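You operate a simulated robot arm through the tools that you are given. There is no shell and no other tool. Be economical: measure what you need, move in short steps, check, and stop when the job is done.

You are at the controls of a simulated robot arm. One attempt, no reset.

## Task
Dry the fresh core from the iron block on the drying plate at 250 C.
Fine: wait till it has turned pale, switch the plate off and leave the core on it. Set down upright: core.

Only the result counts: the job must be done as asked and must still hold three seconds after the hand-in. Knocking over, shifting, dropping, spilling or breaking anything else fails it.

## Robot
A 7-joint arm with a two-finger parallel gripper, fixed in place. Base frame: the origin is at the foot of the arm, x ahead of it, y to its left, z up; the work surface is at about z = 0. Units: mm, degrees, N and s.
With the tool pointing down near the work surface it reaches from about 220 to 580 mm from the base axis. Its first joint turns from -66.0 to 66.0 degrees. Payload 2.5 kg.
The TCP is the grasp point between the finger pads, 23 mm short of the fingertips. In the tool frame z runs along the fingers and y along their closing line. The gripper opens to 94 mm. The fingers are 38 mm wide and 10 mm thick; the gripper's body (54 by 96 mm) begins 39 mm behind the TCP.
Orientation is that of the tool frame in the base frame, as a unit quaternion [x, y, z, w]. With the fingers straight down and closing along the base's y, the tool's x points along the base's -x, its y along +y and its z along -z.

## Interface
- The arm moves only by the tool move_arm. Its argument "increments" is a list of rows, each an object of numbers (a shift or turn left out is 0, a gripper value left out holds the last): "tx", "ty", "tz": the shift along the base's x, y, z in mm; "ax", "ay", "az": the turn, a rotation vector about the base's x, y, z in rad; "gripper": the gripper command, from -1 (fully open) to 1 (shut), values between in proportion. In form: [{"tx": .., "ty": .., "tz": .., "ax": .., "ay": .., "az": .., "gripper": ..}, ...]. A call has 1 to 10 rows; each row is the pose to reach, as a shift and turn from the pose commanded when the call began. Rows are played at 5 a second. More than 50 mm and 8.6 degrees between two rows, or a gripper value outside its range, and nothing of the call is played. Where a pose cannot be reached the arm comes as near as it can. A force on the tool above 40 N (or 10 N above the force at the start of the call, whichever is more), or a blocked arm, ends the call early, and 0.2 s more pass. Each finger travels about 108 mm/s and halts on what it meets, pressing with about 21 N; the grip force reading is that of the motor and also rises with nothing between the fingers. The clock runs only during rows and for 0.2 s after the last one: add rows that repeat a pose to give the fingers time. The reply holds the time, the measured pose of the TCP, the force on the tool along the base axes, the opening and the grip force, in the units named above and with some noise, with the torque about the TCP (base axes, N m) and any sound that the robot's microphone picked up.
- Cameras (640 x 400 px; columns grow to the right, rows downward): "scene" is fixed at [125.5, -418, 532.3]; the picture's right is [0.75, -0.66, 0.00], its down [-0.45, -0.51, -0.73] and it looks along [0.48, 0.55, -0.68] (base axes); focal length 246 px, centre (320, 200). "wrist" rides on the gripper at [86, 16, -75] in the tool frame; the picture's right is [-0.18, 0.98, 0.00], its down [-0.58, -0.11, -0.81] and it looks along [-0.79, -0.15, 0.59] (tool axes); focal length 243 px, centre (320, 200). There is no depth. A picture from a camera that has moved, and an enlarged one, comes with that camera's place and axes in the base frame and with its lens.
- capture(camera): a new picture of that camera. The clock stands still meanwhile.
- zoom(camera, box): a new picture of the part [left, top, right, bottom] of that camera's present view, enlarged. The clock stands still meanwhile.
- hand_in(): hands the job in; it is judged then, once.

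Work in short steps. Places have to be worked out from the pictures, the camera data and where the tool is seen: move nearer, look again, correct. Check each grasp and each placing, and mend what went wrong. You have 120 turns and 84 pictures in all, those below and enlarged ones among them. Open the gripper and draw the arm clear of the work before you hand the job in, unless the task says otherwise; then end with one line.

The tools are called as a command line: name --argument value ..., lists and objects as JSON in quotes. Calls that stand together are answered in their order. move_arm: Moves the arm, as the interface text tells. Its arguments: {"type":"object","properties":{"increments":{"type":"array","items":{"type":"object","properties":{"tx":{"type":"number"},"ty":{"type":"number"},"tz":{"type":"number"},"ax":{"type":"number"},"ay":{"type":"number"},"az":{"type":"number"},"gripper":{"type":"number"}}}}},"required":["increments"]} The other tools are called the same way: capture (camera) takes a picture; zoom (camera, box) takes an enlarged picture of a part of a camera's view; hand_in () hands the job in.

At the start:

```text
clock: 0.0
position: [393.5, 93.0, 307.1]
orientation: [-0.001, 1.0, 0.0, 0.0]
contact_force: [-0.5, -0.3, 1.1]
ft_torque: [0.0, 0.0, -0.01]
gripper_width: 94.0
finger_force: 0.0
```

scene: 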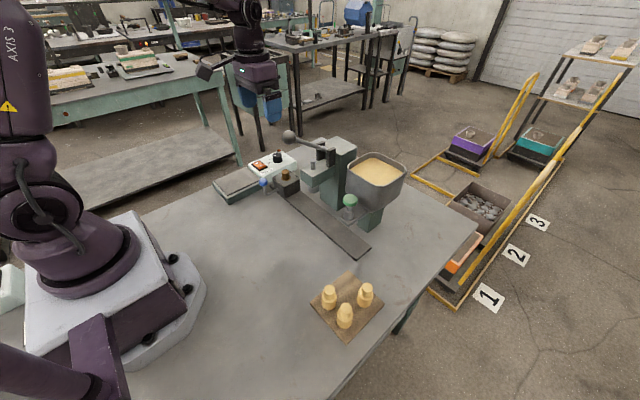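
wrist: 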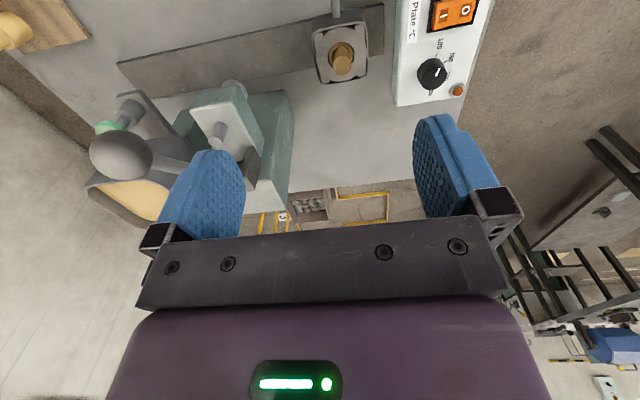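

I see a controller box with switch and knob, an iron block with a core, a press, and a board with three finished cores. I zoom in for details.

zoom --camera "scene" --box '[200, 120, 420, 260]'

zoom --camera "wrist" --box '[280, 0, 520, 150]'

```text
2.86 times, centred on (310, 190) of scene
camera zoom: at [125.5, -418.0, 532.3], right [0.75, -0.66, 0.0], down [-0.45, -0.51, -0.73], along [0.48, 0.55, -0.68], focal length 704 px, centre (349, 229)
```

zoom: 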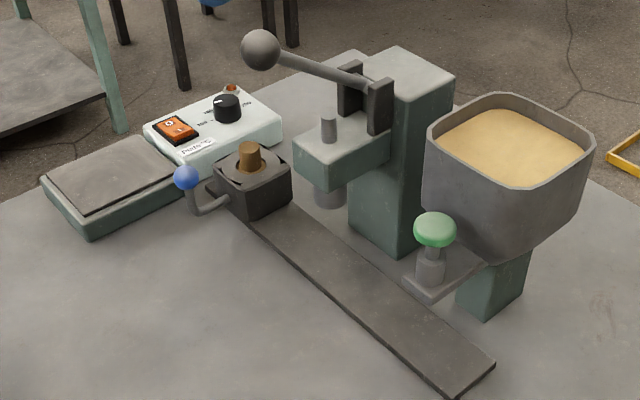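

```text
2.67 times, centred on (400, 75) of wrist
camera zoom: at [308.7, 108.7, 383.4], right [0.18, 0.98, 0.0], down [0.58, -0.11, 0.81], along [0.79, -0.15, -0.59], focal length 647 px, centre (107, 533)
```

zoom: 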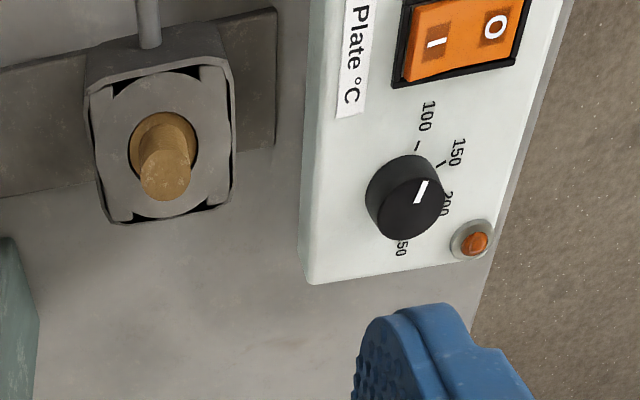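

Next I look closer at the finished cores and at the block and lever.

zoom --camera "scene" --box '[300, 260, 400, 350]'

zoom --camera "scene" --box '[245, 140, 325, 210]'

zoom --camera "scene" --box '[205, 140, 305, 210]'

```text
4.44 times, centred on (350, 305) of scene
camera zoom: at [125.5, -418.0, 532.3], right [0.75, -0.66, 0.0], down [-0.45, -0.51, -0.73], along [0.48, 0.55, -0.68], focal length 1095 px, centre (187, -267)
```

zoom: 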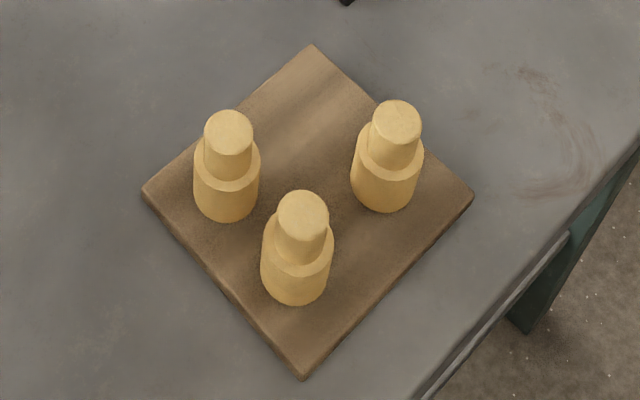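

```text
5.71 times, centred on (285, 175) of scene
camera zoom: at [125.5, -418.0, 532.3], right [0.75, -0.66, 0.0], down [-0.45, -0.51, -0.73], along [0.48, 0.55, -0.68], focal length 1408 px, centre (520, 343)
```

zoom: 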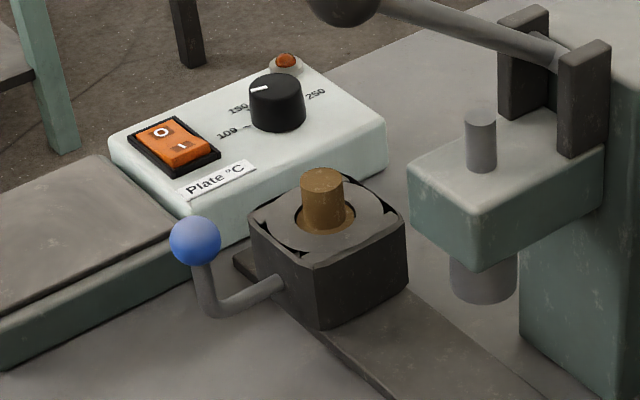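

```text
5.71 times, centred on (255, 175) of scene
camera zoom: at [125.5, -418.0, 532.3], right [0.75, -0.66, 0.0], down [-0.45, -0.51, -0.73], along [0.48, 0.55, -0.68], focal length 1408 px, centre (691, 343)
```

zoom: 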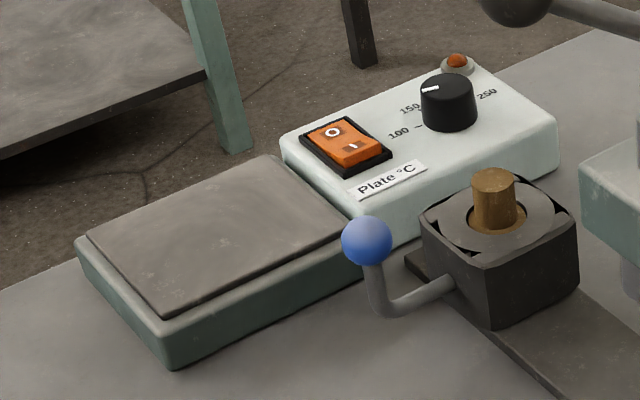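

The scene is clear enough: knob near (490,223,60), switch near (429,240,48), plate near (340,232), core top near (448,108,87). I move to view the control box closely.

move_arm --increments '[{"tx": 5, "ty": 26, "tz": -30}, {"tx": 10, "ty": 52, "tz": -62}, {"tx": 16, "ty": 80, "tz": -95}, {"tx": 21, "ty": 106, "tz": -130}, {"tx": 26, "ty": 132, "tz": -160}, {"tx": 26, "ty": 132, "tz": -160}]'

capture --camera "wrist"

```text
clock: 1.4
position: [421.2, 226.3, 148.3]
orientation: [0.0, 1.0, 0.0, 0.0]
contact_force: [0.1, -0.3, -0.7]
ft_torque: [0.03, -0.02, -0.01]
gripper_width: 93.8
finger_force: 0.1
```

```text
76 pictures are left
camera wrist: at [335.1, 240.9, 223.6], right [0.18, 0.98, 0.0], down [0.58, -0.11, 0.81], along [0.79, -0.15, -0.59], focal length 243 px, centre (320, 200)
```

wrist: 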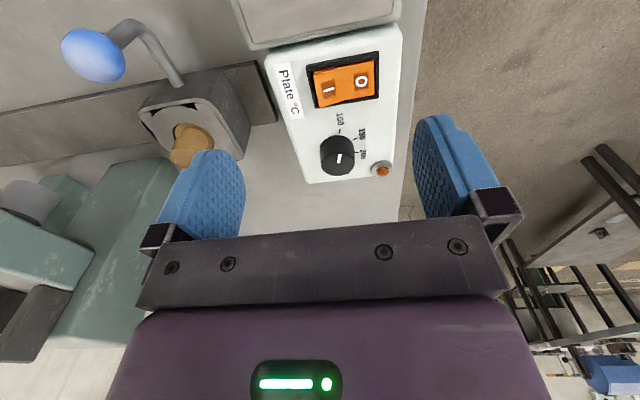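

zoom --camera "wrist" --box '[280, 40, 410, 190]'

zoom --camera "wrist" --box '[310, 110, 390, 180]'

zoom --camera "wrist" --box '[50, 20, 290, 180]'

```text
2.67 times, centred on (345, 115) of wrist
camera zoom: at [335.1, 240.9, 223.6], right [0.18, 0.98, 0.0], down [0.58, -0.11, 0.81], along [0.79, -0.15, -0.59], focal length 647 px, centre (253, 427)
```

zoom: 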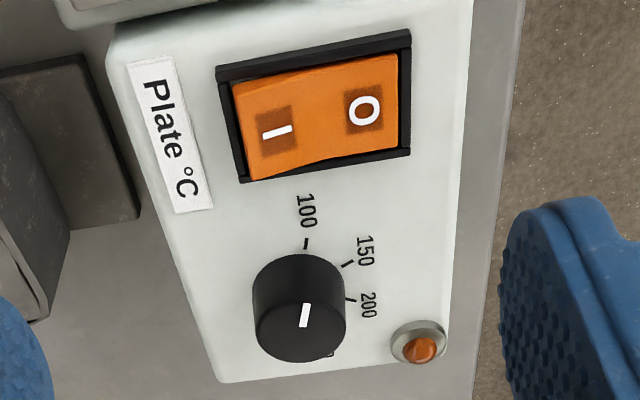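

```text
5.71 times, centred on (350, 145) of wrist
camera zoom: at [335.1, 240.9, 223.6], right [0.18, 0.98, 0.0], down [0.58, -0.11, 0.81], along [0.79, -0.15, -0.59], focal length 1386 px, centre (149, 514)
```

zoom: 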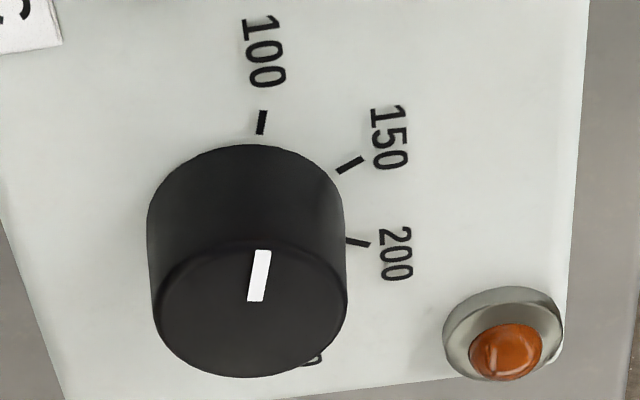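

```text
2.50 times, centred on (170, 100) of wrist
camera zoom: at [335.1, 240.9, 223.6], right [0.18, 0.98, 0.0], down [0.58, -0.11, 0.81], along [0.79, -0.15, -0.59], focal length 606 px, centre (695, 450)
```

zoom: 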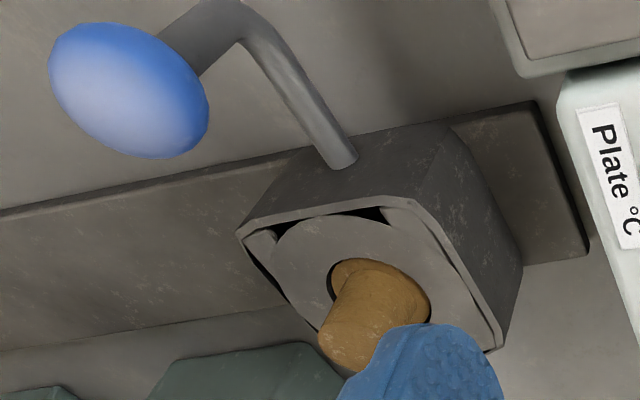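

Dial centre works out at about (494, 227), knob top z≈65, dia ≈31, pointer at 100; 250 lies 150° clockwise. The switch is I side at -y, currently with I raised (off). I pre-turn the gripper +83° above the knob.

move_arm --increments '[{"tx": 7.5, "ty": 0.2, "tz": -3.5, "az": 0.145, "gripper": -0.06}, {"tx": 15, "ty": 0.4, "tz": -7, "az": 0.29}, {"tx": 22.5, "ty": 0.6, "tz": -10.5, "az": 0.435}, {"tx": 30, "ty": 0.8, "tz": -14, "az": 0.58}, {"tx": 37.5, "ty": 1, "tz": -17.5, "az": 0.725}, {"tx": 45, "ty": 1.2, "tz": -21, "az": 0.87}, {"tx": 52.5, "ty": 1.4, "tz": -24.5, "az": 1.015}, {"tx": 60, "ty": 1.6, "tz": -28, "az": 1.16}, {"tx": 67.5, "ty": 1.8, "tz": -31.5, "az": 1.305}, {"tx": 74.8, "ty": 2.1, "tz": -35, "az": 1.45}]'

capture --camera "wrist"

capture --camera "scene"

```text
clock: 3.6
position: [497.2, 227.7, 112.1]
orientation: [-0.664, 0.748, 0.0, 0.0]
contact_force: [-0.4, -0.8, 0.3]
ft_torque: [-0.02, 0.01, 0.0]
gripper_width: 49.9
finger_force: 0.1
```

```text
72 pictures are left
camera wrist: at [470.5, 142.7, 188.3], right [-0.95, 0.3, 0.0], down [0.18, 0.56, 0.81], along [0.24, 0.77, -0.59], focal length 243 px, centre (320, 200)
```

wrist: 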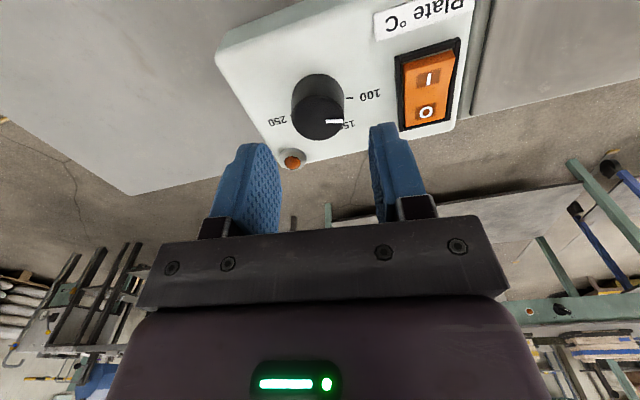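

```text
71 pictures are left
```

scene: 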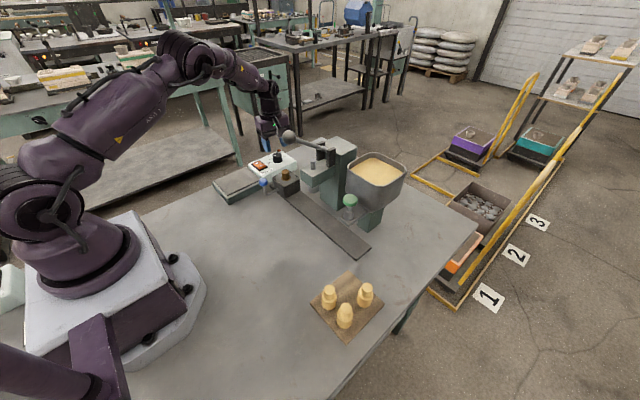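

Fingers straddle the knob, which is centred within ~1-2 mm. I descend in steps to TCP z≈73, still open.

move_arm --increments '[{"tx": -1, "tz": -15}, {"tx": -1, "tz": -30}, {"tx": -1, "tz": -39}, {"tx": -1, "tz": -39}]'

capture --camera "wrist"

zoom --camera "scene" --box '[205, 110, 305, 210]'

```text
clock: 4.6
position: [495.0, 227.3, 72.9]
orientation: [-0.663, 0.748, 0.0, 0.001]
contact_force: [0.5, 0.1, -0.4]
ft_torque: [-0.01, 0.0, 0.02]
gripper_width: 50.1
finger_force: 0.1
```

```text
70 pictures are left
camera wrist: at [468.7, 142.6, 149.0], right [-0.95, 0.3, 0.0], down [0.18, 0.56, 0.81], along [0.24, 0.77, -0.59], focal length 243 px, centre (320, 200)
```

wrist: 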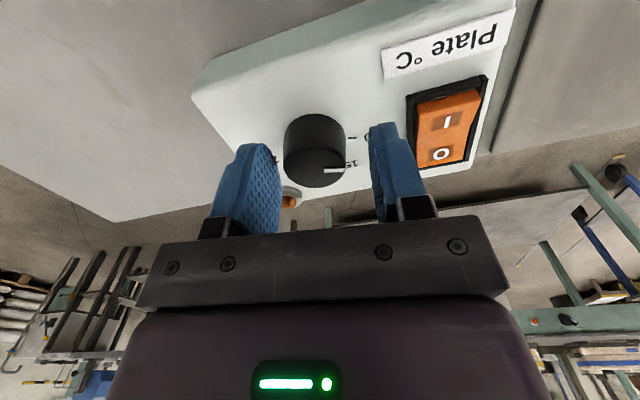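

```text
4.00 times, centred on (255, 160) of scene
camera zoom: at [125.5, -418.0, 532.3], right [0.75, -0.66, 0.0], down [-0.45, -0.51, -0.73], along [0.48, 0.55, -0.68], focal length 986 px, centre (580, 360)
```

zoom: 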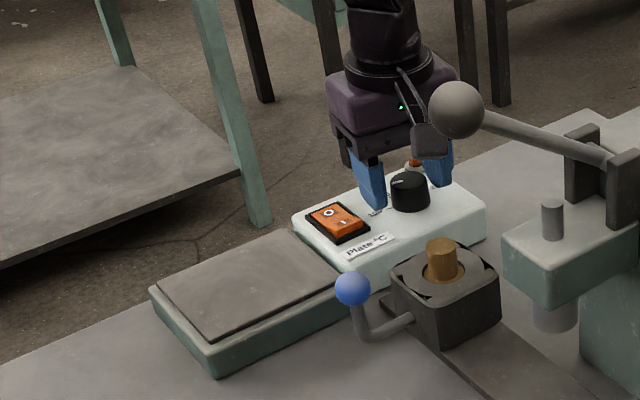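

Knob looks ~2 mm to +x of the finger midline; I shift a little and close gently.

move_arm --increments '[{"tx": 1.5, "ty": -1, "tz": 0}, {"tx": 1.5, "ty": -1, "gripper": 0.25}, {"tx": 1.5, "ty": -1, "gripper": 0.4}, {"tx": 1.5, "ty": -1, "gripper": 0.6}, {"tx": 1.5, "ty": -1, "gripper": 0.6}]'

```text
clock: 5.8
position: [498.3, 226.0, 74.0]
orientation: [-0.663, 0.749, -0.002, 0.001]
contact_force: [20.5, -0.1, -10.7]
ft_torque: [0.16, -0.51, -0.01]
gripper_width: 32.1
finger_force: 45.3
```

Lateral force of +20 N means the knob is still further to +x; I ease off, shift +1.5 mm, and close again.

move_arm --increments '[{"gripper": 0.2}, {"tx": 2, "gripper": 0.2}, {"tx": 2, "gripper": 0.2}, {"tx": 2, "gripper": 0.5}, {"tx": 2, "gripper": 0.5}, {"tx": 2, "gripper": 0.5}]'

```text
clock: 7.2
position: [498.6, 226.7, 74.2]
orientation: [-0.663, 0.749, 0.0, 0.0]
contact_force: [3.5, 3.5, -3.3]
ft_torque: [-0.06, -0.03, 0.01]
gripper_width: 32.2
finger_force: 44.8
```

Well centred now (3 N). I turn clockwise the first half, 75°.

move_arm --increments '[{"az": -0.131}, {"az": -0.262}, {"az": -0.393}, {"az": -0.524}, {"az": -0.655}, {"az": -0.785}, {"az": -0.916}, {"az": -1.047}, {"az": -1.178}, {"az": -1.309}]'

capture --camera "wrist"

```text
clock: 9.4
position: [497.1, 227.6, 74.2]
orientation: [-0.07, 0.998, 0.001, -0.001]
contact_force: [-22.0, 7.4, 3.4]
ft_torque: [0.28, -0.14, 0.01]
gripper_width: 32.5
finger_force: 44.8
```

```text
68 pictures are left
camera wrist: at [409.7, 230.8, 149.3], right [0.05, 1.0, 0.0], down [0.59, -0.03, 0.8], along [0.8, -0.04, -0.59], focal length 243 px, centre (320, 200)
```

wrist: 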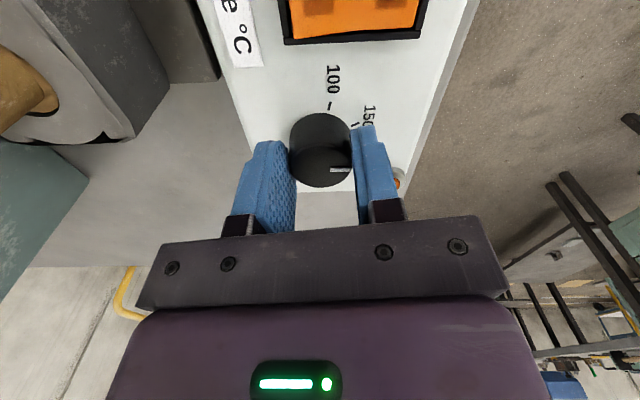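

The knob follows (pointer now about +y). I shift -2 mm in x to relieve the side force and turn the remaining 75°.

move_arm --increments '[{"tx": -1.5, "ty": 0.5, "az": -0.131}, {"tx": -2, "ty": 0.5, "az": -0.262}, {"tx": -2, "ty": 0.5, "az": -0.393}, {"tx": -2, "ty": 0.5, "az": -0.524}, {"tx": -2, "ty": 0.5, "az": -0.655}, {"tx": -2, "ty": 0.5, "az": -0.785}, {"tx": -2, "ty": 0.5, "az": -0.916}, {"tx": -2, "ty": 0.5, "az": -1.047}, {"tx": -2, "ty": 0.5, "az": -1.178}, {"tx": -2, "ty": 0.5, "az": -1.309}]'

capture --camera "wrist"

```text
clock: 11.1
position: [497.3, 228.3, 73.7]
orientation: [0.386, 0.922, 0.003, 0.002]
contact_force: [1.6, -0.2, -1.2]
ft_torque: [0.19, 0.17, 0.01]
gripper_width: 31.9
finger_force: 45.2
stopped in row 8: the force on the tool passed its limit at 40 N (the readings are from after the stop); the commanded pose is now the measured one
```

```text
67 pictures are left
camera wrist: at [448.0, 300.4, 149.1], right [0.83, 0.56, 0.01], down [0.32, -0.49, 0.81], along [0.45, -0.67, -0.59], focal length 243 px, centre (320, 200)
```

wrist: 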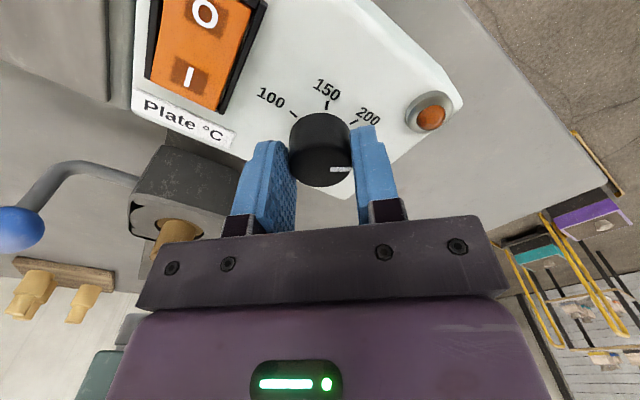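

Turned ~129° so far and the forces are now zeroed at true centre (497.3, 228.3). I do the remaining ~21.5°.

move_arm --increments '[{"az": -0.094}, {"az": -0.188}, {"az": -0.281}, {"az": -0.375}, {"az": -0.375}]'

```text
clock: 12.3
position: [496.0, 227.8, 74.1]
orientation: [0.553, 0.833, 0.002, 0.002]
contact_force: [10.3, 4.8, -12.5]
ft_torque: [0.08, -0.19, 0.85]
gripper_width: 32.2
finger_force: 45.1
```

Yaw is -67°, torque 0.85 suggests an end stop at the 250 end. I open and rise to check.

move_arm --increments '[{"gripper": 0.1}, {"gripper": 0.0}, {"tz": 20}, {"tz": 50}, {"tz": 80}, {"tz": 80}]'

zoom --camera "scene" --box '[240, 140, 310, 190]'

capture --camera "wrist"

```text
clock: 13.7
position: [496.9, 229.0, 155.0]
orientation: [0.552, 0.834, 0.002, 0.003]
contact_force: [0.0, 0.9, -0.2]
ft_torque: [-0.03, 0.01, 0.01]
gripper_width: 47.2
finger_force: 0.0
```

```text
8.00 times, centred on (275, 165) of scene
camera zoom: at [125.5, -418.0, 532.3], right [0.75, -0.66, 0.0], down [-0.45, -0.51, -0.73], along [0.48, 0.55, -0.68], focal length 1971 px, centre (680, 480)
```

zoom: 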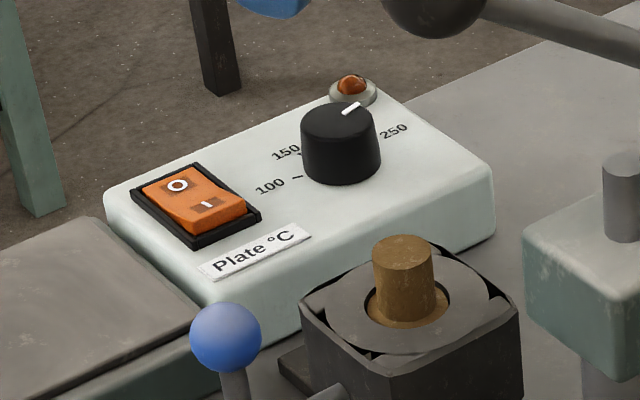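

```text
65 pictures are left
camera wrist: at [477.9, 313.6, 229.4], right [0.98, 0.21, 0.01], down [0.12, -0.58, 0.81], along [0.18, -0.79, -0.59], focal length 243 px, centre (320, 200)
```

wrist: 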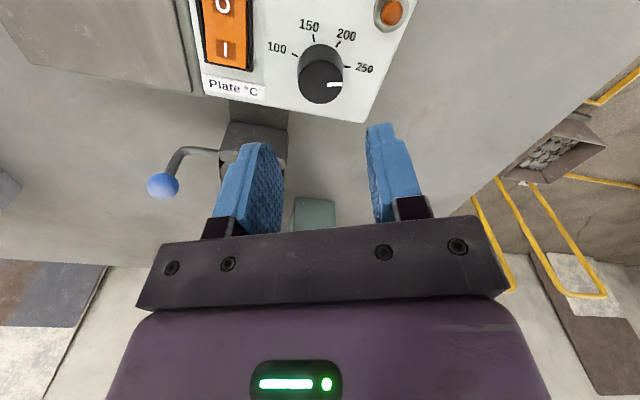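

zoom --camera "wrist" --box '[260, 10, 390, 110]'

```text
4.00 times, centred on (325, 60) of wrist
camera zoom: at [477.9, 313.6, 229.4], right [0.98, 0.21, 0.01], down [0.12, -0.58, 0.81], along [0.18, -0.79, -0.59], focal length 970 px, centre (300, 760)
```

zoom: 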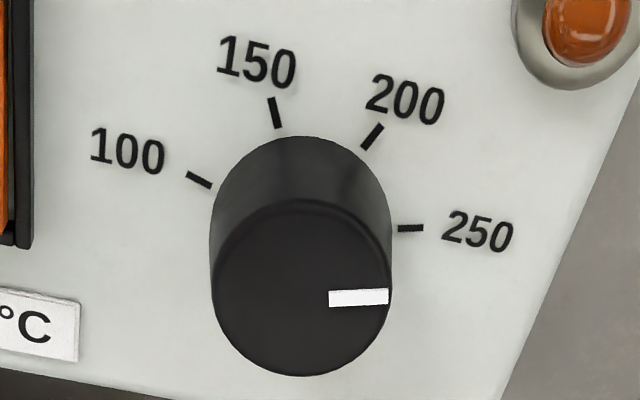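

Knob points exactly at 250. Now the switch: I side at about (431, 228). I close the fingers, turn so they close along x (20 mm across the rocker) and hover above it.

move_arm --increments '[{"tx": -13, "tz": -10, "az": -0.1, "gripper": 1}, {"tx": -26, "tz": -20, "az": -0.2}, {"tx": -40, "tz": -30, "az": -0.3}, {"tx": -53, "tz": -40, "az": -0.4}, {"tx": -66, "ty": -1.5, "tz": -50, "az": -0.4}, {"tx": -66, "ty": -1.5, "tz": -50, "az": -0.4}]'

capture --camera "wrist"

zoom --camera "scene" --box '[205, 110, 305, 210]'

```text
clock: 15.1
position: [432.1, 228.4, 104.3]
orientation: [0.707, 0.707, 0.003, 0.003]
contact_force: [-0.9, 0.8, 0.7]
ft_torque: [0.0, -0.01, 0.0]
gripper_width: 0.0
finger_force: 20.7
```

```text
63 pictures are left
camera wrist: at [447.3, 312.8, 179.3], right [0.98, -0.18, 0.01], down [-0.11, -0.58, 0.81], along [-0.14, -0.79, -0.59], focal length 243 px, centre (320, 200)
```

wrist: 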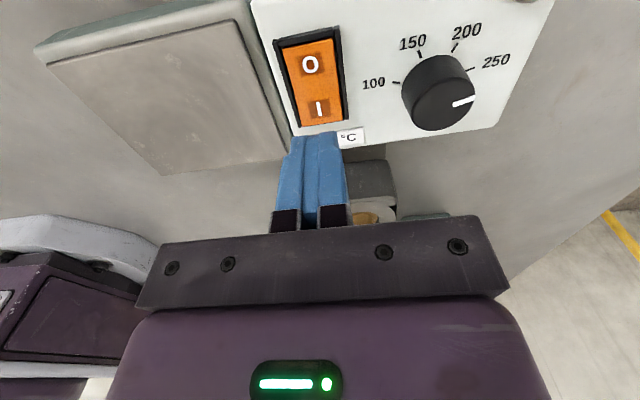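

```text
4.00 times, centred on (255, 160) of scene
camera zoom: at [125.5, -418.0, 532.3], right [0.75, -0.66, 0.0], down [-0.45, -0.51, -0.73], along [0.48, 0.55, -0.68], focal length 986 px, centre (580, 360)
```

zoom: 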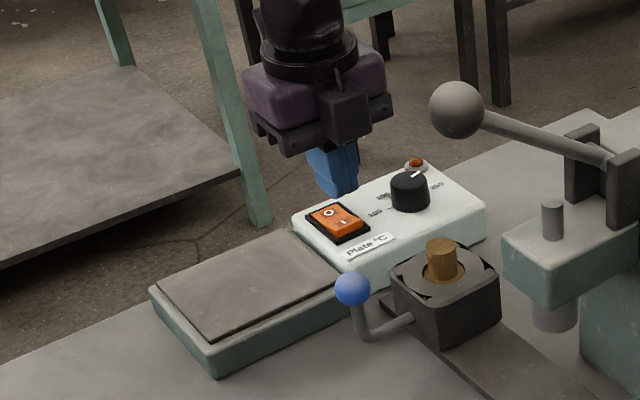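

The I label triangulates at (432.5, 230), rocker edge y≈218; the tip is above it. I descend slowly.

move_arm --increments '[{"ty": -0.5, "tz": -10}, {"ty": -0.5, "tz": -20}, {"ty": -0.5, "tz": -24}, {"ty": -0.5, "tz": -26}, {"ty": -0.5, "tz": -28}, {"ty": -0.5, "tz": -30}]'

```text
clock: 16.5
position: [430.7, 226.7, 75.4]
orientation: [0.707, 0.707, 0.002, 0.003]
contact_force: [0.7, -0.1, -0.7]
ft_torque: [0.0, -0.02, -0.02]
gripper_width: 0.4
finger_force: 20.9
```

No contact yet with the tip at z≈52. I continue in 1.5 mm steps.

move_arm --increments '[{"tz": -1.5}, {"tz": -3}, {"tz": -4.5}, {"tz": -6}, {"tz": -6}]'

zoom --camera "scene" --box '[240, 140, 310, 190]'

```text
clock: 17.4
position: [432.0, 226.9, 71.8]
orientation: [0.706, 0.708, 0.001, 0.003]
contact_force: [-2.0, -1.5, 4.4]
ft_torque: [0.04, 0.07, 0.08]
gripper_width: 0.1
finger_force: 21.5
stopped in row 4: the force on the tool passed its limit at 46 N (the readings are from after the stop); the commanded pose is now the measured one
```

```text
8.00 times, centred on (275, 165) of scene
camera zoom: at [125.5, -418.0, 532.2], right [0.75, -0.66, 0.0], down [-0.45, -0.51, -0.73], along [0.49, 0.55, -0.68], focal length 1971 px, centre (680, 480)
```

zoom: 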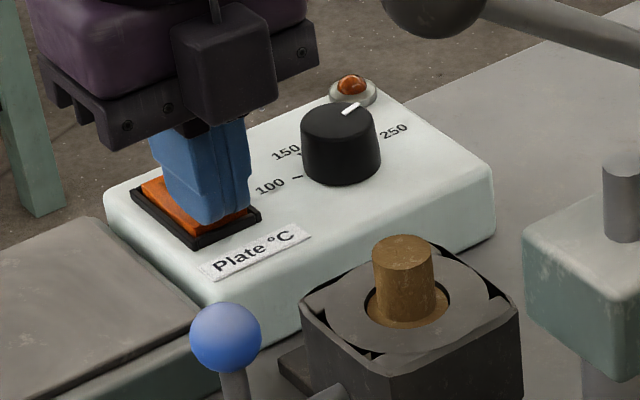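

Contact made with a 46 N press. I back up and look at rocker and lamp.

move_arm --increments '[{"tz": 15}, {"tz": 40}, {"tz": 60}, {"tz": 60}]'

zoom --camera "scene" --box '[240, 140, 310, 190]'

capture --camera "wrist"

```text
clock: 18.4
position: [431.0, 226.0, 130.7]
orientation: [0.707, 0.708, 0.001, 0.002]
contact_force: [-0.7, -1.1, 0.3]
ft_torque: [0.01, 0.03, 0.02]
gripper_width: 0.0
finger_force: 21.4
```

```text
8.00 times, centred on (275, 165) of scene
camera zoom: at [125.5, -418.0, 532.3], right [0.75, -0.66, 0.0], down [-0.45, -0.51, -0.73], along [0.48, 0.55, -0.68], focal length 1971 px, centre (680, 480)
```

zoom: 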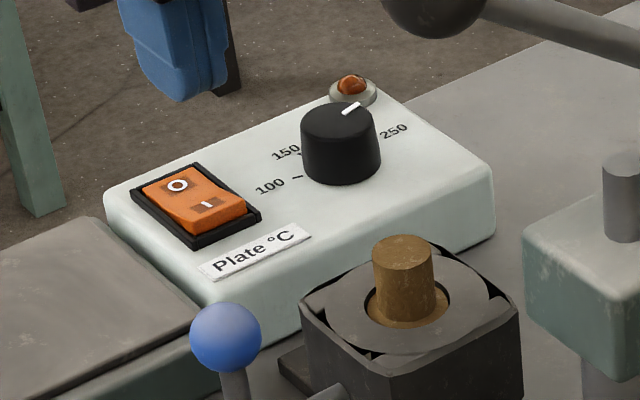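

```text
59 pictures are left
camera wrist: at [446.9, 311.8, 206.3], right [0.98, -0.18, 0.01], down [-0.11, -0.58, 0.81], along [-0.14, -0.79, -0.59], focal length 243 px, centre (320, 200)
```

wrist: 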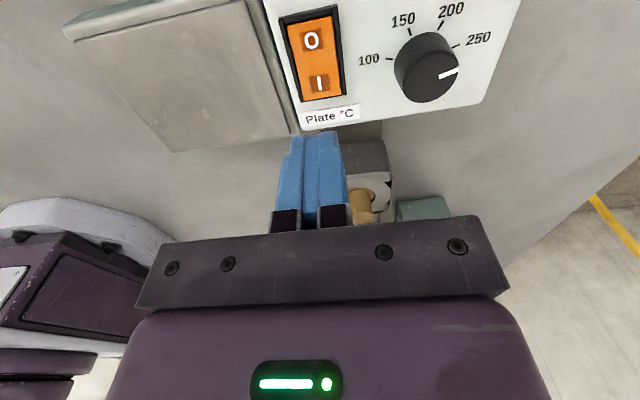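

The rocker didn't flip; the broad flat tip bridged the frame. I tilt the tool 20° about x so just the tip's -y corner presses on the I end.

move_arm --increments '[{"tx": 0.5, "ty": 4, "tz": -10, "ax": 0.12}, {"tx": 0.5, "ty": 8, "tz": -20, "ax": 0.24}, {"tx": 0.5, "ty": 10, "tz": -30, "ax": 0.35}, {"tx": 0.5, "ty": 10, "tz": -42, "ax": 0.35}, {"tx": 0.5, "ty": 10, "tz": -42, "ax": 0.35}]'

zoom --camera "scene" --box '[230, 130, 300, 190]'

zoom --camera "wrist" --box '[220, 20, 420, 220]'

```text
clock: 19.6
position: [431.3, 235.5, 89.3]
orientation: [0.696, 0.697, 0.124, -0.12]
contact_force: [-0.9, 1.0, -0.7]
ft_torque: [-0.02, 0.02, -0.04]
gripper_width: 0.0
finger_force: 20.4
```

```text
6.67 times, centred on (265, 160) of scene
camera zoom: at [125.5, -418.0, 532.3], right [0.75, -0.66, 0.0], down [-0.45, -0.51, -0.73], along [0.48, 0.55, -0.68], focal length 1643 px, centre (687, 467)
```

zoom: 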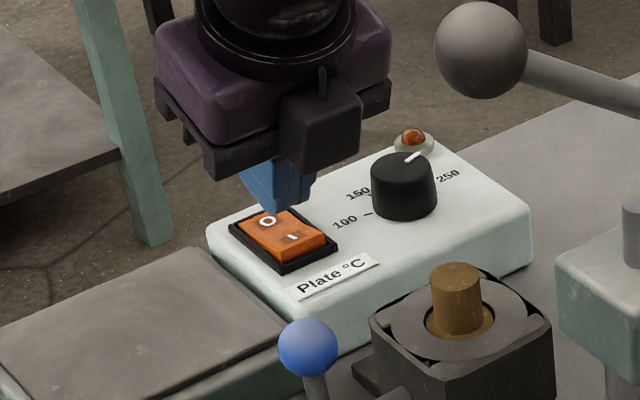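

```text
2.00 times, centred on (320, 120) of wrist
camera zoom: at [448.4, 291.3, 189.7], right [0.98, -0.17, -0.06], down [-0.11, -0.82, 0.56], along [-0.14, -0.54, -0.83], focal length 485 px, centre (320, 360)
```

zoom: 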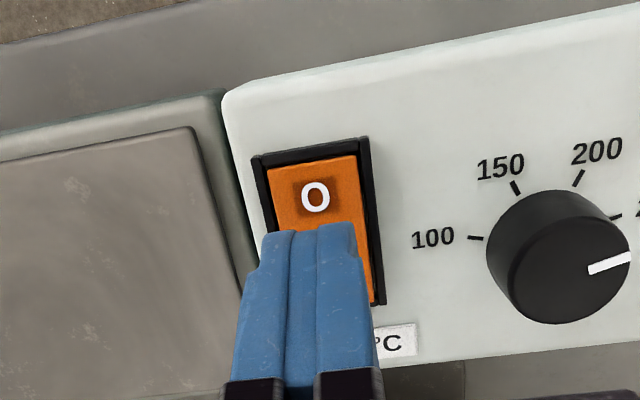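

The tip is partly rounded, so I shift 5 mm to -y to be well on the I end, and press down in small steps.

move_arm --increments '[{"tx": 0.5, "ty": -5, "tz": -6}, {"tx": 0.5, "ty": -5, "tz": -9}, {"tx": 0.5, "ty": -5, "tz": -12}, {"tx": 0.5, "ty": -5, "tz": -14}, {"tx": 0.5, "ty": -5, "tz": -16}, {"tx": 0.5, "ty": -5, "tz": -18}, {"tx": 0.5, "ty": -5, "tz": -19.5}, {"tx": 0.5, "ty": -5, "tz": -21}]'

zoom --camera "scene" --box '[230, 130, 300, 190]'

```text
clock: 21.1
position: [432.9, 232.9, 73.7]
orientation: [0.696, 0.696, 0.126, -0.122]
contact_force: [-2.0, -1.0, 5.4]
ft_torque: [-0.1, 0.07, -0.03]
gripper_width: 0.1
finger_force: 21.1
stopped in row 7: the force on the tool passed its limit at 45 N (the readings are from after the stop); the commanded pose is now the measured one
```

```text
6.67 times, centred on (265, 160) of scene
camera zoom: at [125.5, -418.0, 532.2], right [0.75, -0.66, 0.0], down [-0.45, -0.51, -0.73], along [0.49, 0.55, -0.68], focal length 1643 px, centre (687, 467)
```

zoom: 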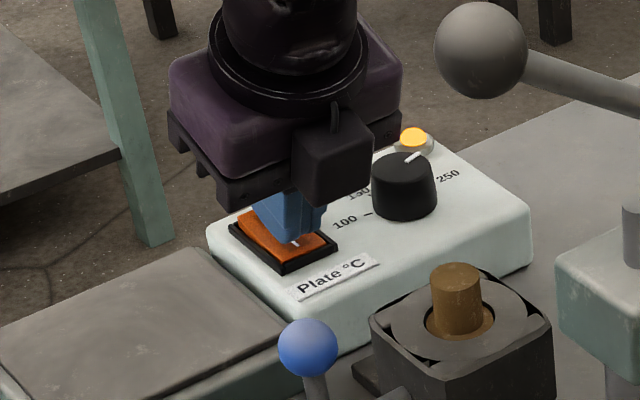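

Lamp is lit: plate on at 250. I lift off, untilt, then turn back.

move_arm --increments '[{"tz": 15}, {"tz": 40}, {"tz": 70, "ax": -0.12}, {"tz": 80, "ax": -0.24}, {"tz": 80, "ax": -0.35}, {"tz": 80, "ax": -0.35}]'

move_arm --increments '[{"ty": -10, "az": 0.145, "gripper": -0.06}, {"ty": -20, "az": 0.29}, {"ty": -30, "az": 0.435}, {"ty": -40, "az": 0.58}, {"ty": -50, "az": 0.725}, {"ty": -60, "az": 0.87}, {"ty": -70, "az": 1.015}, {"ty": -80, "az": 1.16}, {"ty": -90, "az": 1.305}, {"ty": -100, "az": 1.45}]'

capture --camera "wrist"

zoom --camera "scene" --box '[205, 110, 325, 210]'

```text
clock: 22.5
position: [432.4, 232.3, 153.9]
orientation: [0.706, 0.708, 0.001, 0.002]
contact_force: [-0.5, 0.1, -0.1]
ft_torque: [-0.01, -0.04, 0.01]
gripper_width: 0.0
finger_force: 20.8
```

```text
clock: 24.7
position: [433.4, 131.6, 155.0]
orientation: [0.057, 0.998, 0.003, 0.0]
contact_force: [-0.4, -0.1, 0.1]
ft_torque: [0.0, -0.01, -0.04]
gripper_width: 49.8
finger_force: 0.0
```

```text
55 pictures are left
camera wrist: at [349.0, 156.4, 229.6], right [0.3, 0.96, 0.01], down [0.56, -0.18, 0.81], along [0.77, -0.24, -0.59], focal length 243 px, centre (320, 200)
```

wrist: 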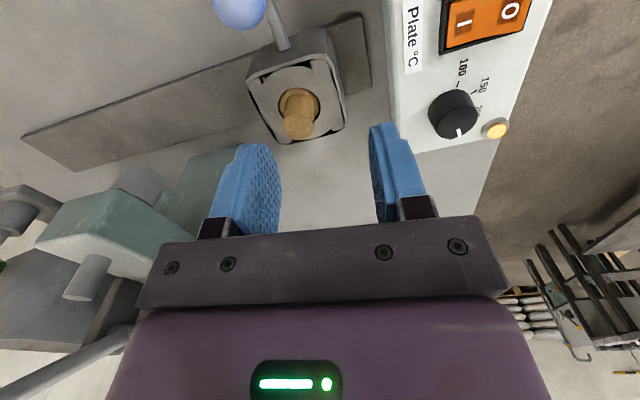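

```text
4.00 times, centred on (265, 160) of scene
camera zoom: at [125.6, -418.0, 532.3], right [0.75, -0.66, 0.0], down [-0.45, -0.51, -0.73], along [0.48, 0.55, -0.68], focal length 986 px, centre (540, 360)
```

zoom: 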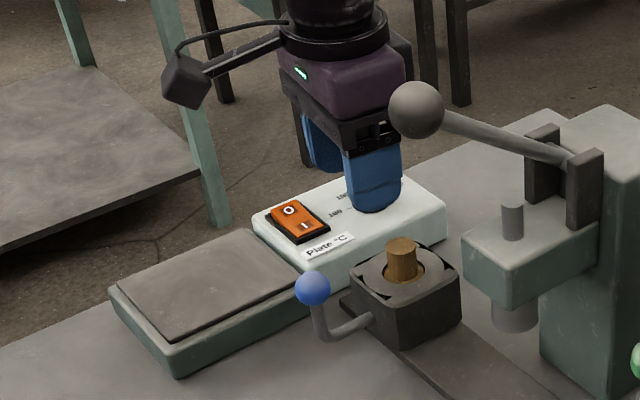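

zoom --camera "wrist" --box '[200, 0, 390, 150]'

zoom --camera "scene" --box '[265, 155, 325, 205]'

```text
2.67 times, centred on (295, 75) of wrist
camera zoom: at [349.0, 156.4, 229.6], right [0.3, 0.96, 0.01], down [0.56, -0.18, 0.81], along [0.77, -0.24, -0.59], focal length 647 px, centre (387, 533)
```

zoom: 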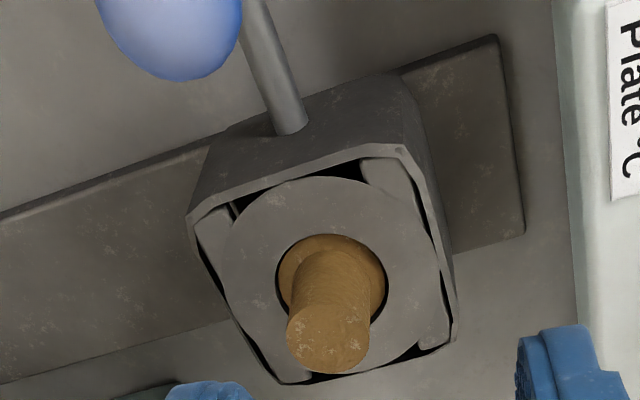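

```text
8.00 times, centred on (295, 180) of scene
camera zoom: at [125.6, -418.0, 532.3], right [0.75, -0.66, 0.0], down [-0.45, -0.51, -0.73], along [0.48, 0.55, -0.68], focal length 1971 px, centre (520, 360)
```

zoom: 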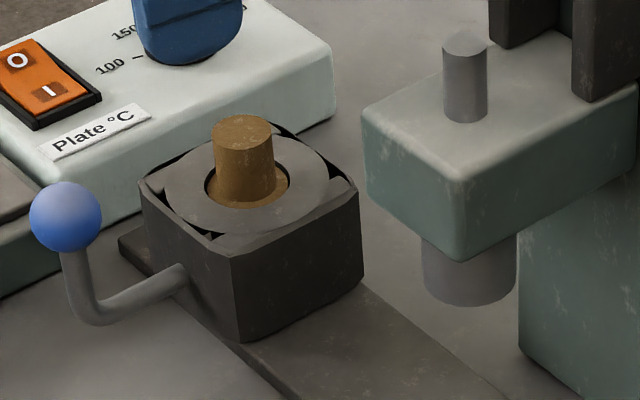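

Core stub: centre about (447, 110), top z≈87, block top ≈59, dia ≈23; it has visible clearance. I hover above it with fingers closing along y.

move_arm --increments '[{"tx": 5, "ty": -8, "az": 0.06}, {"tx": 10, "ty": -16, "az": 0.12}, {"tx": 14.5, "ty": -21.5, "tz": -15, "az": 0.12}, {"tx": 14.5, "ty": -21.5, "tz": -33, "az": 0.12}, {"tx": 14.5, "ty": -21.5, "tz": -33, "az": 0.12}]'

capture --camera "wrist"

zoom --camera "scene" --box '[255, 130, 335, 210]'

```text
clock: 25.9
position: [448.4, 110.4, 121.0]
orientation: [-0.001, 1.0, 0.002, 0.0]
contact_force: [0.7, -0.7, 0.1]
ft_torque: [-0.01, 0.02, -0.04]
gripper_width: 50.0
finger_force: 0.0
```

```text
51 pictures are left
camera wrist: at [361.0, 124.9, 196.1], right [0.18, 0.98, 0.01], down [0.58, -0.11, 0.81], along [0.79, -0.14, -0.59], focal length 243 px, centre (320, 200)
```

wrist: 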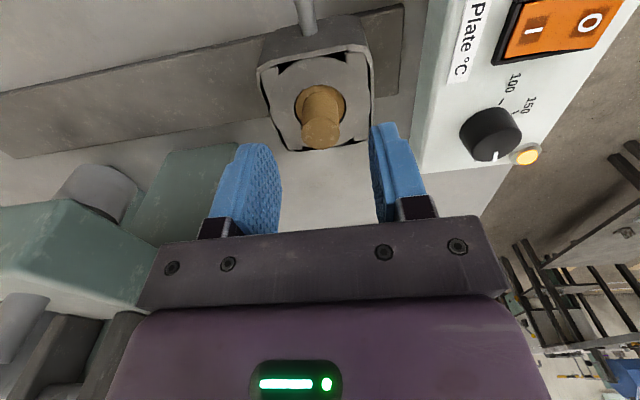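

```text
5.00 times, centred on (295, 170) of scene
camera zoom: at [125.5, -418.0, 532.3], right [0.75, -0.66, 0.0], down [-0.45, -0.51, -0.73], along [0.48, 0.55, -0.68], focal length 1232 px, centre (445, 350)
```

zoom: 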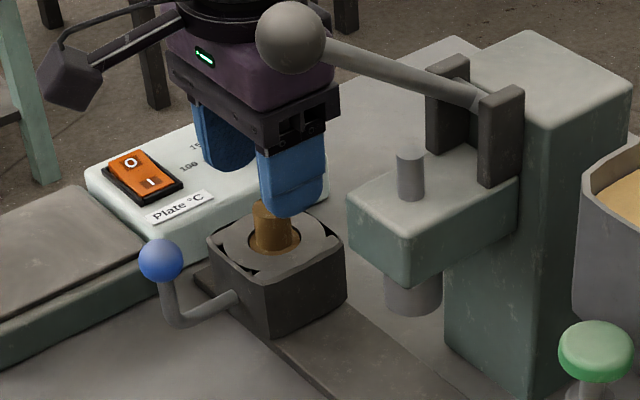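

Aligned within ~1 mm. I descend with fingers around the stub.

move_arm --increments '[{"tx": -1, "tz": -12, "gripper": -0.06}, {"tx": -1, "tz": -24}, {"tx": -1, "tz": -33}, {"tx": -1, "tz": -33}]'

capture --camera "wrist"

zoom --camera "scene" --box '[255, 130, 335, 210]'

```text
clock: 26.9
position: [445.8, 109.6, 87.8]
orientation: [-0.001, 1.0, 0.003, 0.0]
contact_force: [0.8, 0.3, 0.0]
ft_torque: [0.02, 0.0, 0.03]
gripper_width: 50.0
finger_force: 0.1
```

```text
49 pictures are left
camera wrist: at [359.8, 125.1, 162.8], right [0.18, 0.98, 0.0], down [0.58, -0.11, 0.81], along [0.79, -0.14, -0.59], focal length 243 px, centre (320, 200)
```

wrist: 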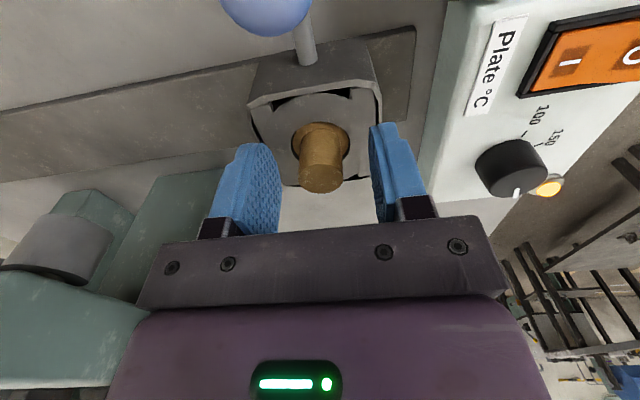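

```text
5.00 times, centred on (295, 170) of scene
camera zoom: at [125.5, -418.0, 532.3], right [0.75, -0.66, 0.0], down [-0.45, -0.51, -0.73], along [0.48, 0.55, -0.68], focal length 1232 px, centre (445, 350)
```

zoom: 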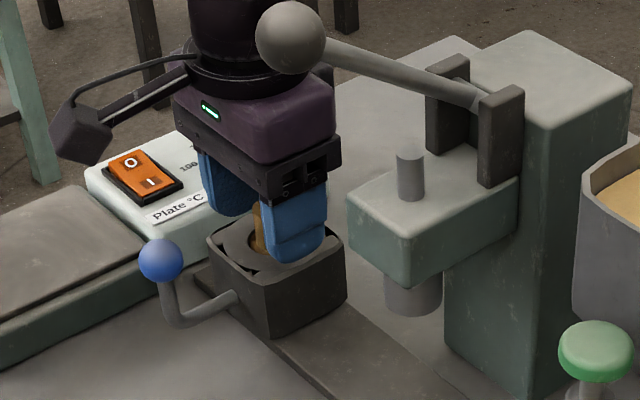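

The stub is centred exactly at the TCP. I close gradually.

move_arm --increments '[{"gripper": 0.3}, {"gripper": 0.42}, {"gripper": 0.48}, {"gripper": 0.51}, {"gripper": 0.53}, {"gripper": 0.53}]'

```text
clock: 28.3
position: [446.3, 109.9, 87.8]
orientation: [-0.001, 1.0, 0.002, 0.001]
contact_force: [0.0, -0.5, -0.3]
ft_torque: [0.03, 0.0, 0.01]
gripper_width: 22.4
finger_force: 0.3
```

Still no grip force at 22.4 mm; I close further in small steps.

move_arm --increments '[{"gripper": 0.55}, {"gripper": 0.57}, {"gripper": 0.59}, {"gripper": 0.59}]'

```text
clock: 29.3
position: [446.6, 109.8, 87.1]
orientation: [0.0, 1.0, 0.003, 0.0]
contact_force: [0.1, -0.6, 0.9]
ft_torque: [0.0, 0.04, 0.01]
gripper_width: 20.2
finger_force: 21.3
```

Gripped at 20.2 mm. I try lifting 4 mm slowly and read the force.

move_arm --increments '[{"tz": 1}, {"tz": 2}, {"tz": 3}, {"tz": 4}]'

capture --camera "wrist"

```text
clock: 30.3
position: [446.6, 111.1, 92.2]
orientation: [-0.001, 1.0, 0.002, 0.001]
contact_force: [-0.2, 0.1, -0.9]
ft_torque: [0.01, 0.01, -0.03]
gripper_width: 20.3
finger_force: 21.4
```

```text
47 pictures are left
camera wrist: at [360.1, 125.3, 166.9], right [0.18, 0.98, 0.0], down [0.58, -0.11, 0.81], along [0.79, -0.14, -0.59], focal length 243 px, centre (320, 200)
```

wrist: 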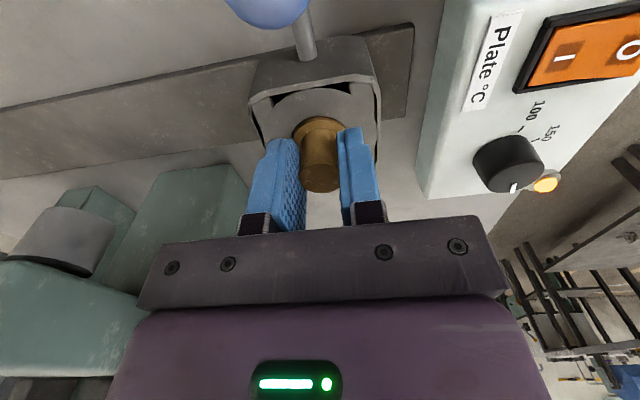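

Core rises freely with almost no force. I lift it out fully.

move_arm --increments '[{"tz": 6}, {"tz": 12}, {"tz": 18}, {"tz": 25}, {"tz": 32}, {"tz": 40}, {"tz": 50}, {"tz": 60}, {"tz": 70}]'

capture --camera "wrist"

zoom --camera "scene" --box '[205, 100, 335, 210]'

```text
clock: 32.3
position: [445.4, 109.2, 162.7]
orientation: [-0.001, 1.0, 0.004, -0.001]
contact_force: [0.4, 0.2, 0.0]
ft_torque: [0.0, -0.03, -0.01]
gripper_width: 19.0
finger_force: 0.0
```

```text
46 pictures are left
camera wrist: at [360.1, 124.8, 236.7], right [0.18, 0.98, 0.01], down [0.58, -0.11, 0.81], along [0.79, -0.14, -0.59], focal length 243 px, centre (320, 200)
```

wrist: 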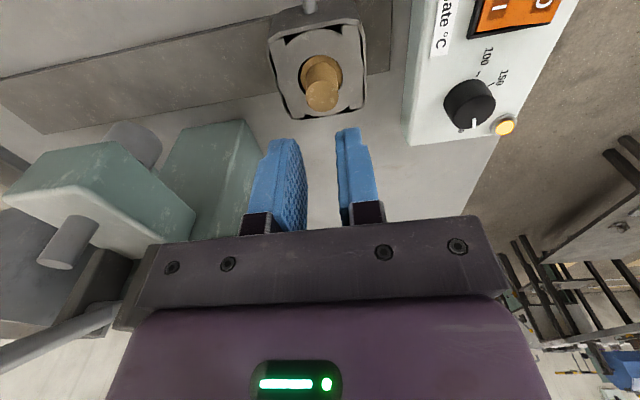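

```text
3.64 times, centred on (270, 155) of scene
camera zoom: at [125.5, -418.0, 532.3], right [0.75, -0.66, 0.0], down [-0.45, -0.51, -0.73], along [0.48, 0.55, -0.68], focal length 896 px, centre (502, 364)
```

zoom: 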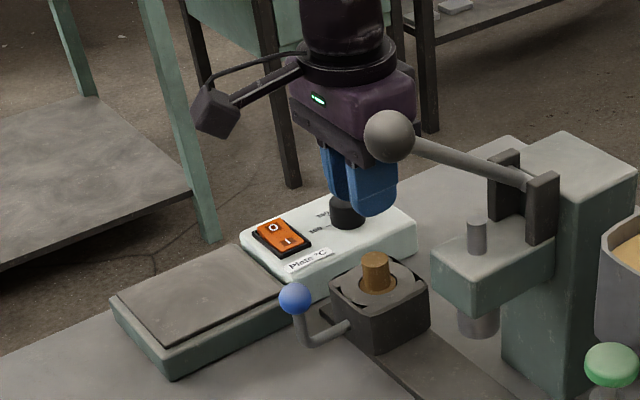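

The fingers slipped off: the core remained in the block. I inspect core and block for change.

zoom --camera "scene" --box '[265, 155, 325, 205]'

zoom --camera "wrist" --box '[250, 0, 390, 130]'

```text
8.00 times, centred on (295, 180) of scene
camera zoom: at [125.5, -418.0, 532.3], right [0.75, -0.66, 0.0], down [-0.45, -0.51, -0.73], along [0.48, 0.55, -0.68], focal length 1971 px, centre (520, 360)
```

zoom: 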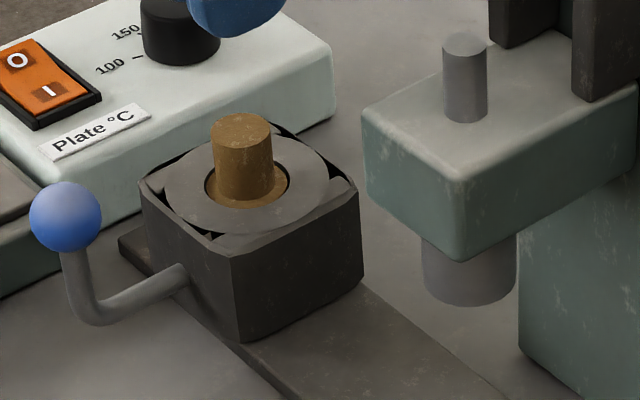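

```text
3.08 times, centred on (320, 65) of wrist
camera zoom: at [360.1, 124.8, 236.7], right [0.18, 0.98, 0.01], down [0.58, -0.11, 0.81], along [0.79, -0.14, -0.59], focal length 746 px, centre (320, 615)
```

zoom: 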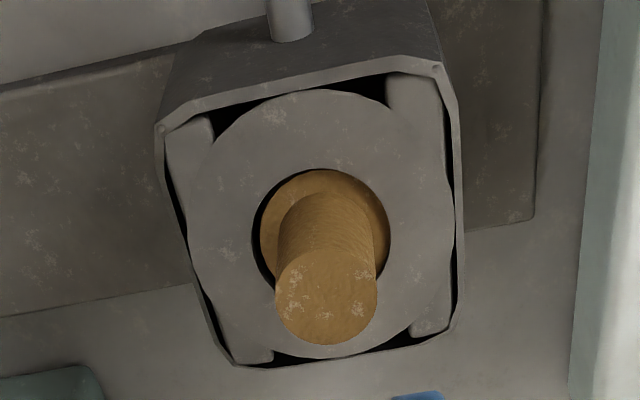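

Core looks unchanged and undamaged. The grip was light (only ~1 mm of squeeze), so I go back down, slightly lower, and grip more firmly.

move_arm --increments '[{"gripper": 0.0}, {"tx": 1, "ty": 0.5, "tz": -20}, {"tx": 1, "ty": 0.5, "tz": -45}, {"tx": 1, "ty": 0.5, "tz": -65}, {"tx": 1, "ty": 0.5, "tz": -76.5}, {"tx": 1, "ty": 0.5, "tz": -76.5}, {"tx": 1, "ty": 0.5, "tz": -76.5, "gripper": 0.5}, {"tx": 1, "ty": 0.5, "tz": -76.5, "gripper": 0.6}, {"tx": 1, "ty": 0.5, "tz": -76.5, "gripper": 0.75}, {"tx": 1, "ty": 0.5, "tz": -76.5, "gripper": 0.75}]'

zoom --camera "wrist" --box '[220, 60, 420, 220]'

```text
clock: 34.5
position: [445.3, 111.5, 85.0]
orientation: [-0.001, 1.0, 0.003, 0.0]
contact_force: [-0.3, -0.8, 0.2]
ft_torque: [0.01, -0.01, -0.01]
gripper_width: 20.8
finger_force: 21.0
```

```text
2.50 times, centred on (320, 140) of wrist
camera zoom: at [360.4, 125.8, 160.8], right [0.18, 0.98, 0.0], down [0.58, -0.11, 0.81], along [0.79, -0.14, -0.59], focal length 606 px, centre (320, 350)
```

zoom: 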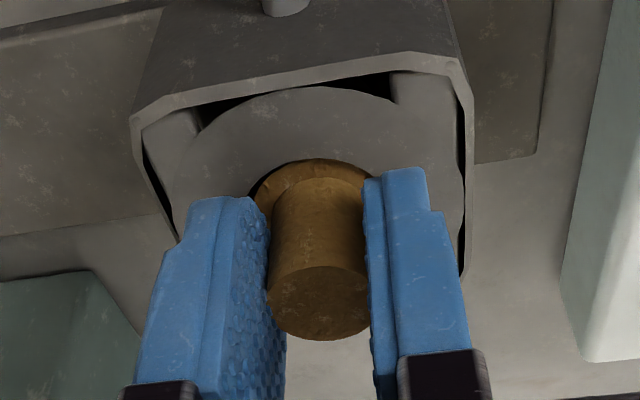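

Gripped firmly at 20.8 mm (the stub tapers upward). I lift 5 mm slowly and watch.

move_arm --increments '[{"tz": 0.7}, {"tz": 1.4}, {"tz": 2.1}, {"tz": 2.8}, {"tz": 3.5}, {"tz": 4.2}, {"tz": 5}]'

zoom --camera "wrist" --box '[220, 60, 420, 220]'

```text
clock: 36.1
position: [447.1, 111.4, 90.5]
orientation: [0.0, 1.0, 0.003, 0.001]
contact_force: [-0.5, 0.2, -0.5]
ft_torque: [-0.01, -0.01, 0.0]
gripper_width: 20.4
finger_force: 21.1
```

```text
2.50 times, centred on (320, 140) of wrist
camera zoom: at [361.1, 125.6, 165.4], right [0.18, 0.98, 0.0], down [0.58, -0.11, 0.81], along [0.79, -0.14, -0.59], focal length 606 px, centre (320, 350)
```

zoom: 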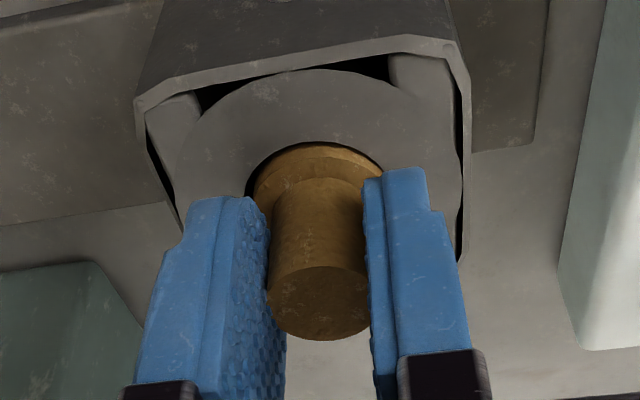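

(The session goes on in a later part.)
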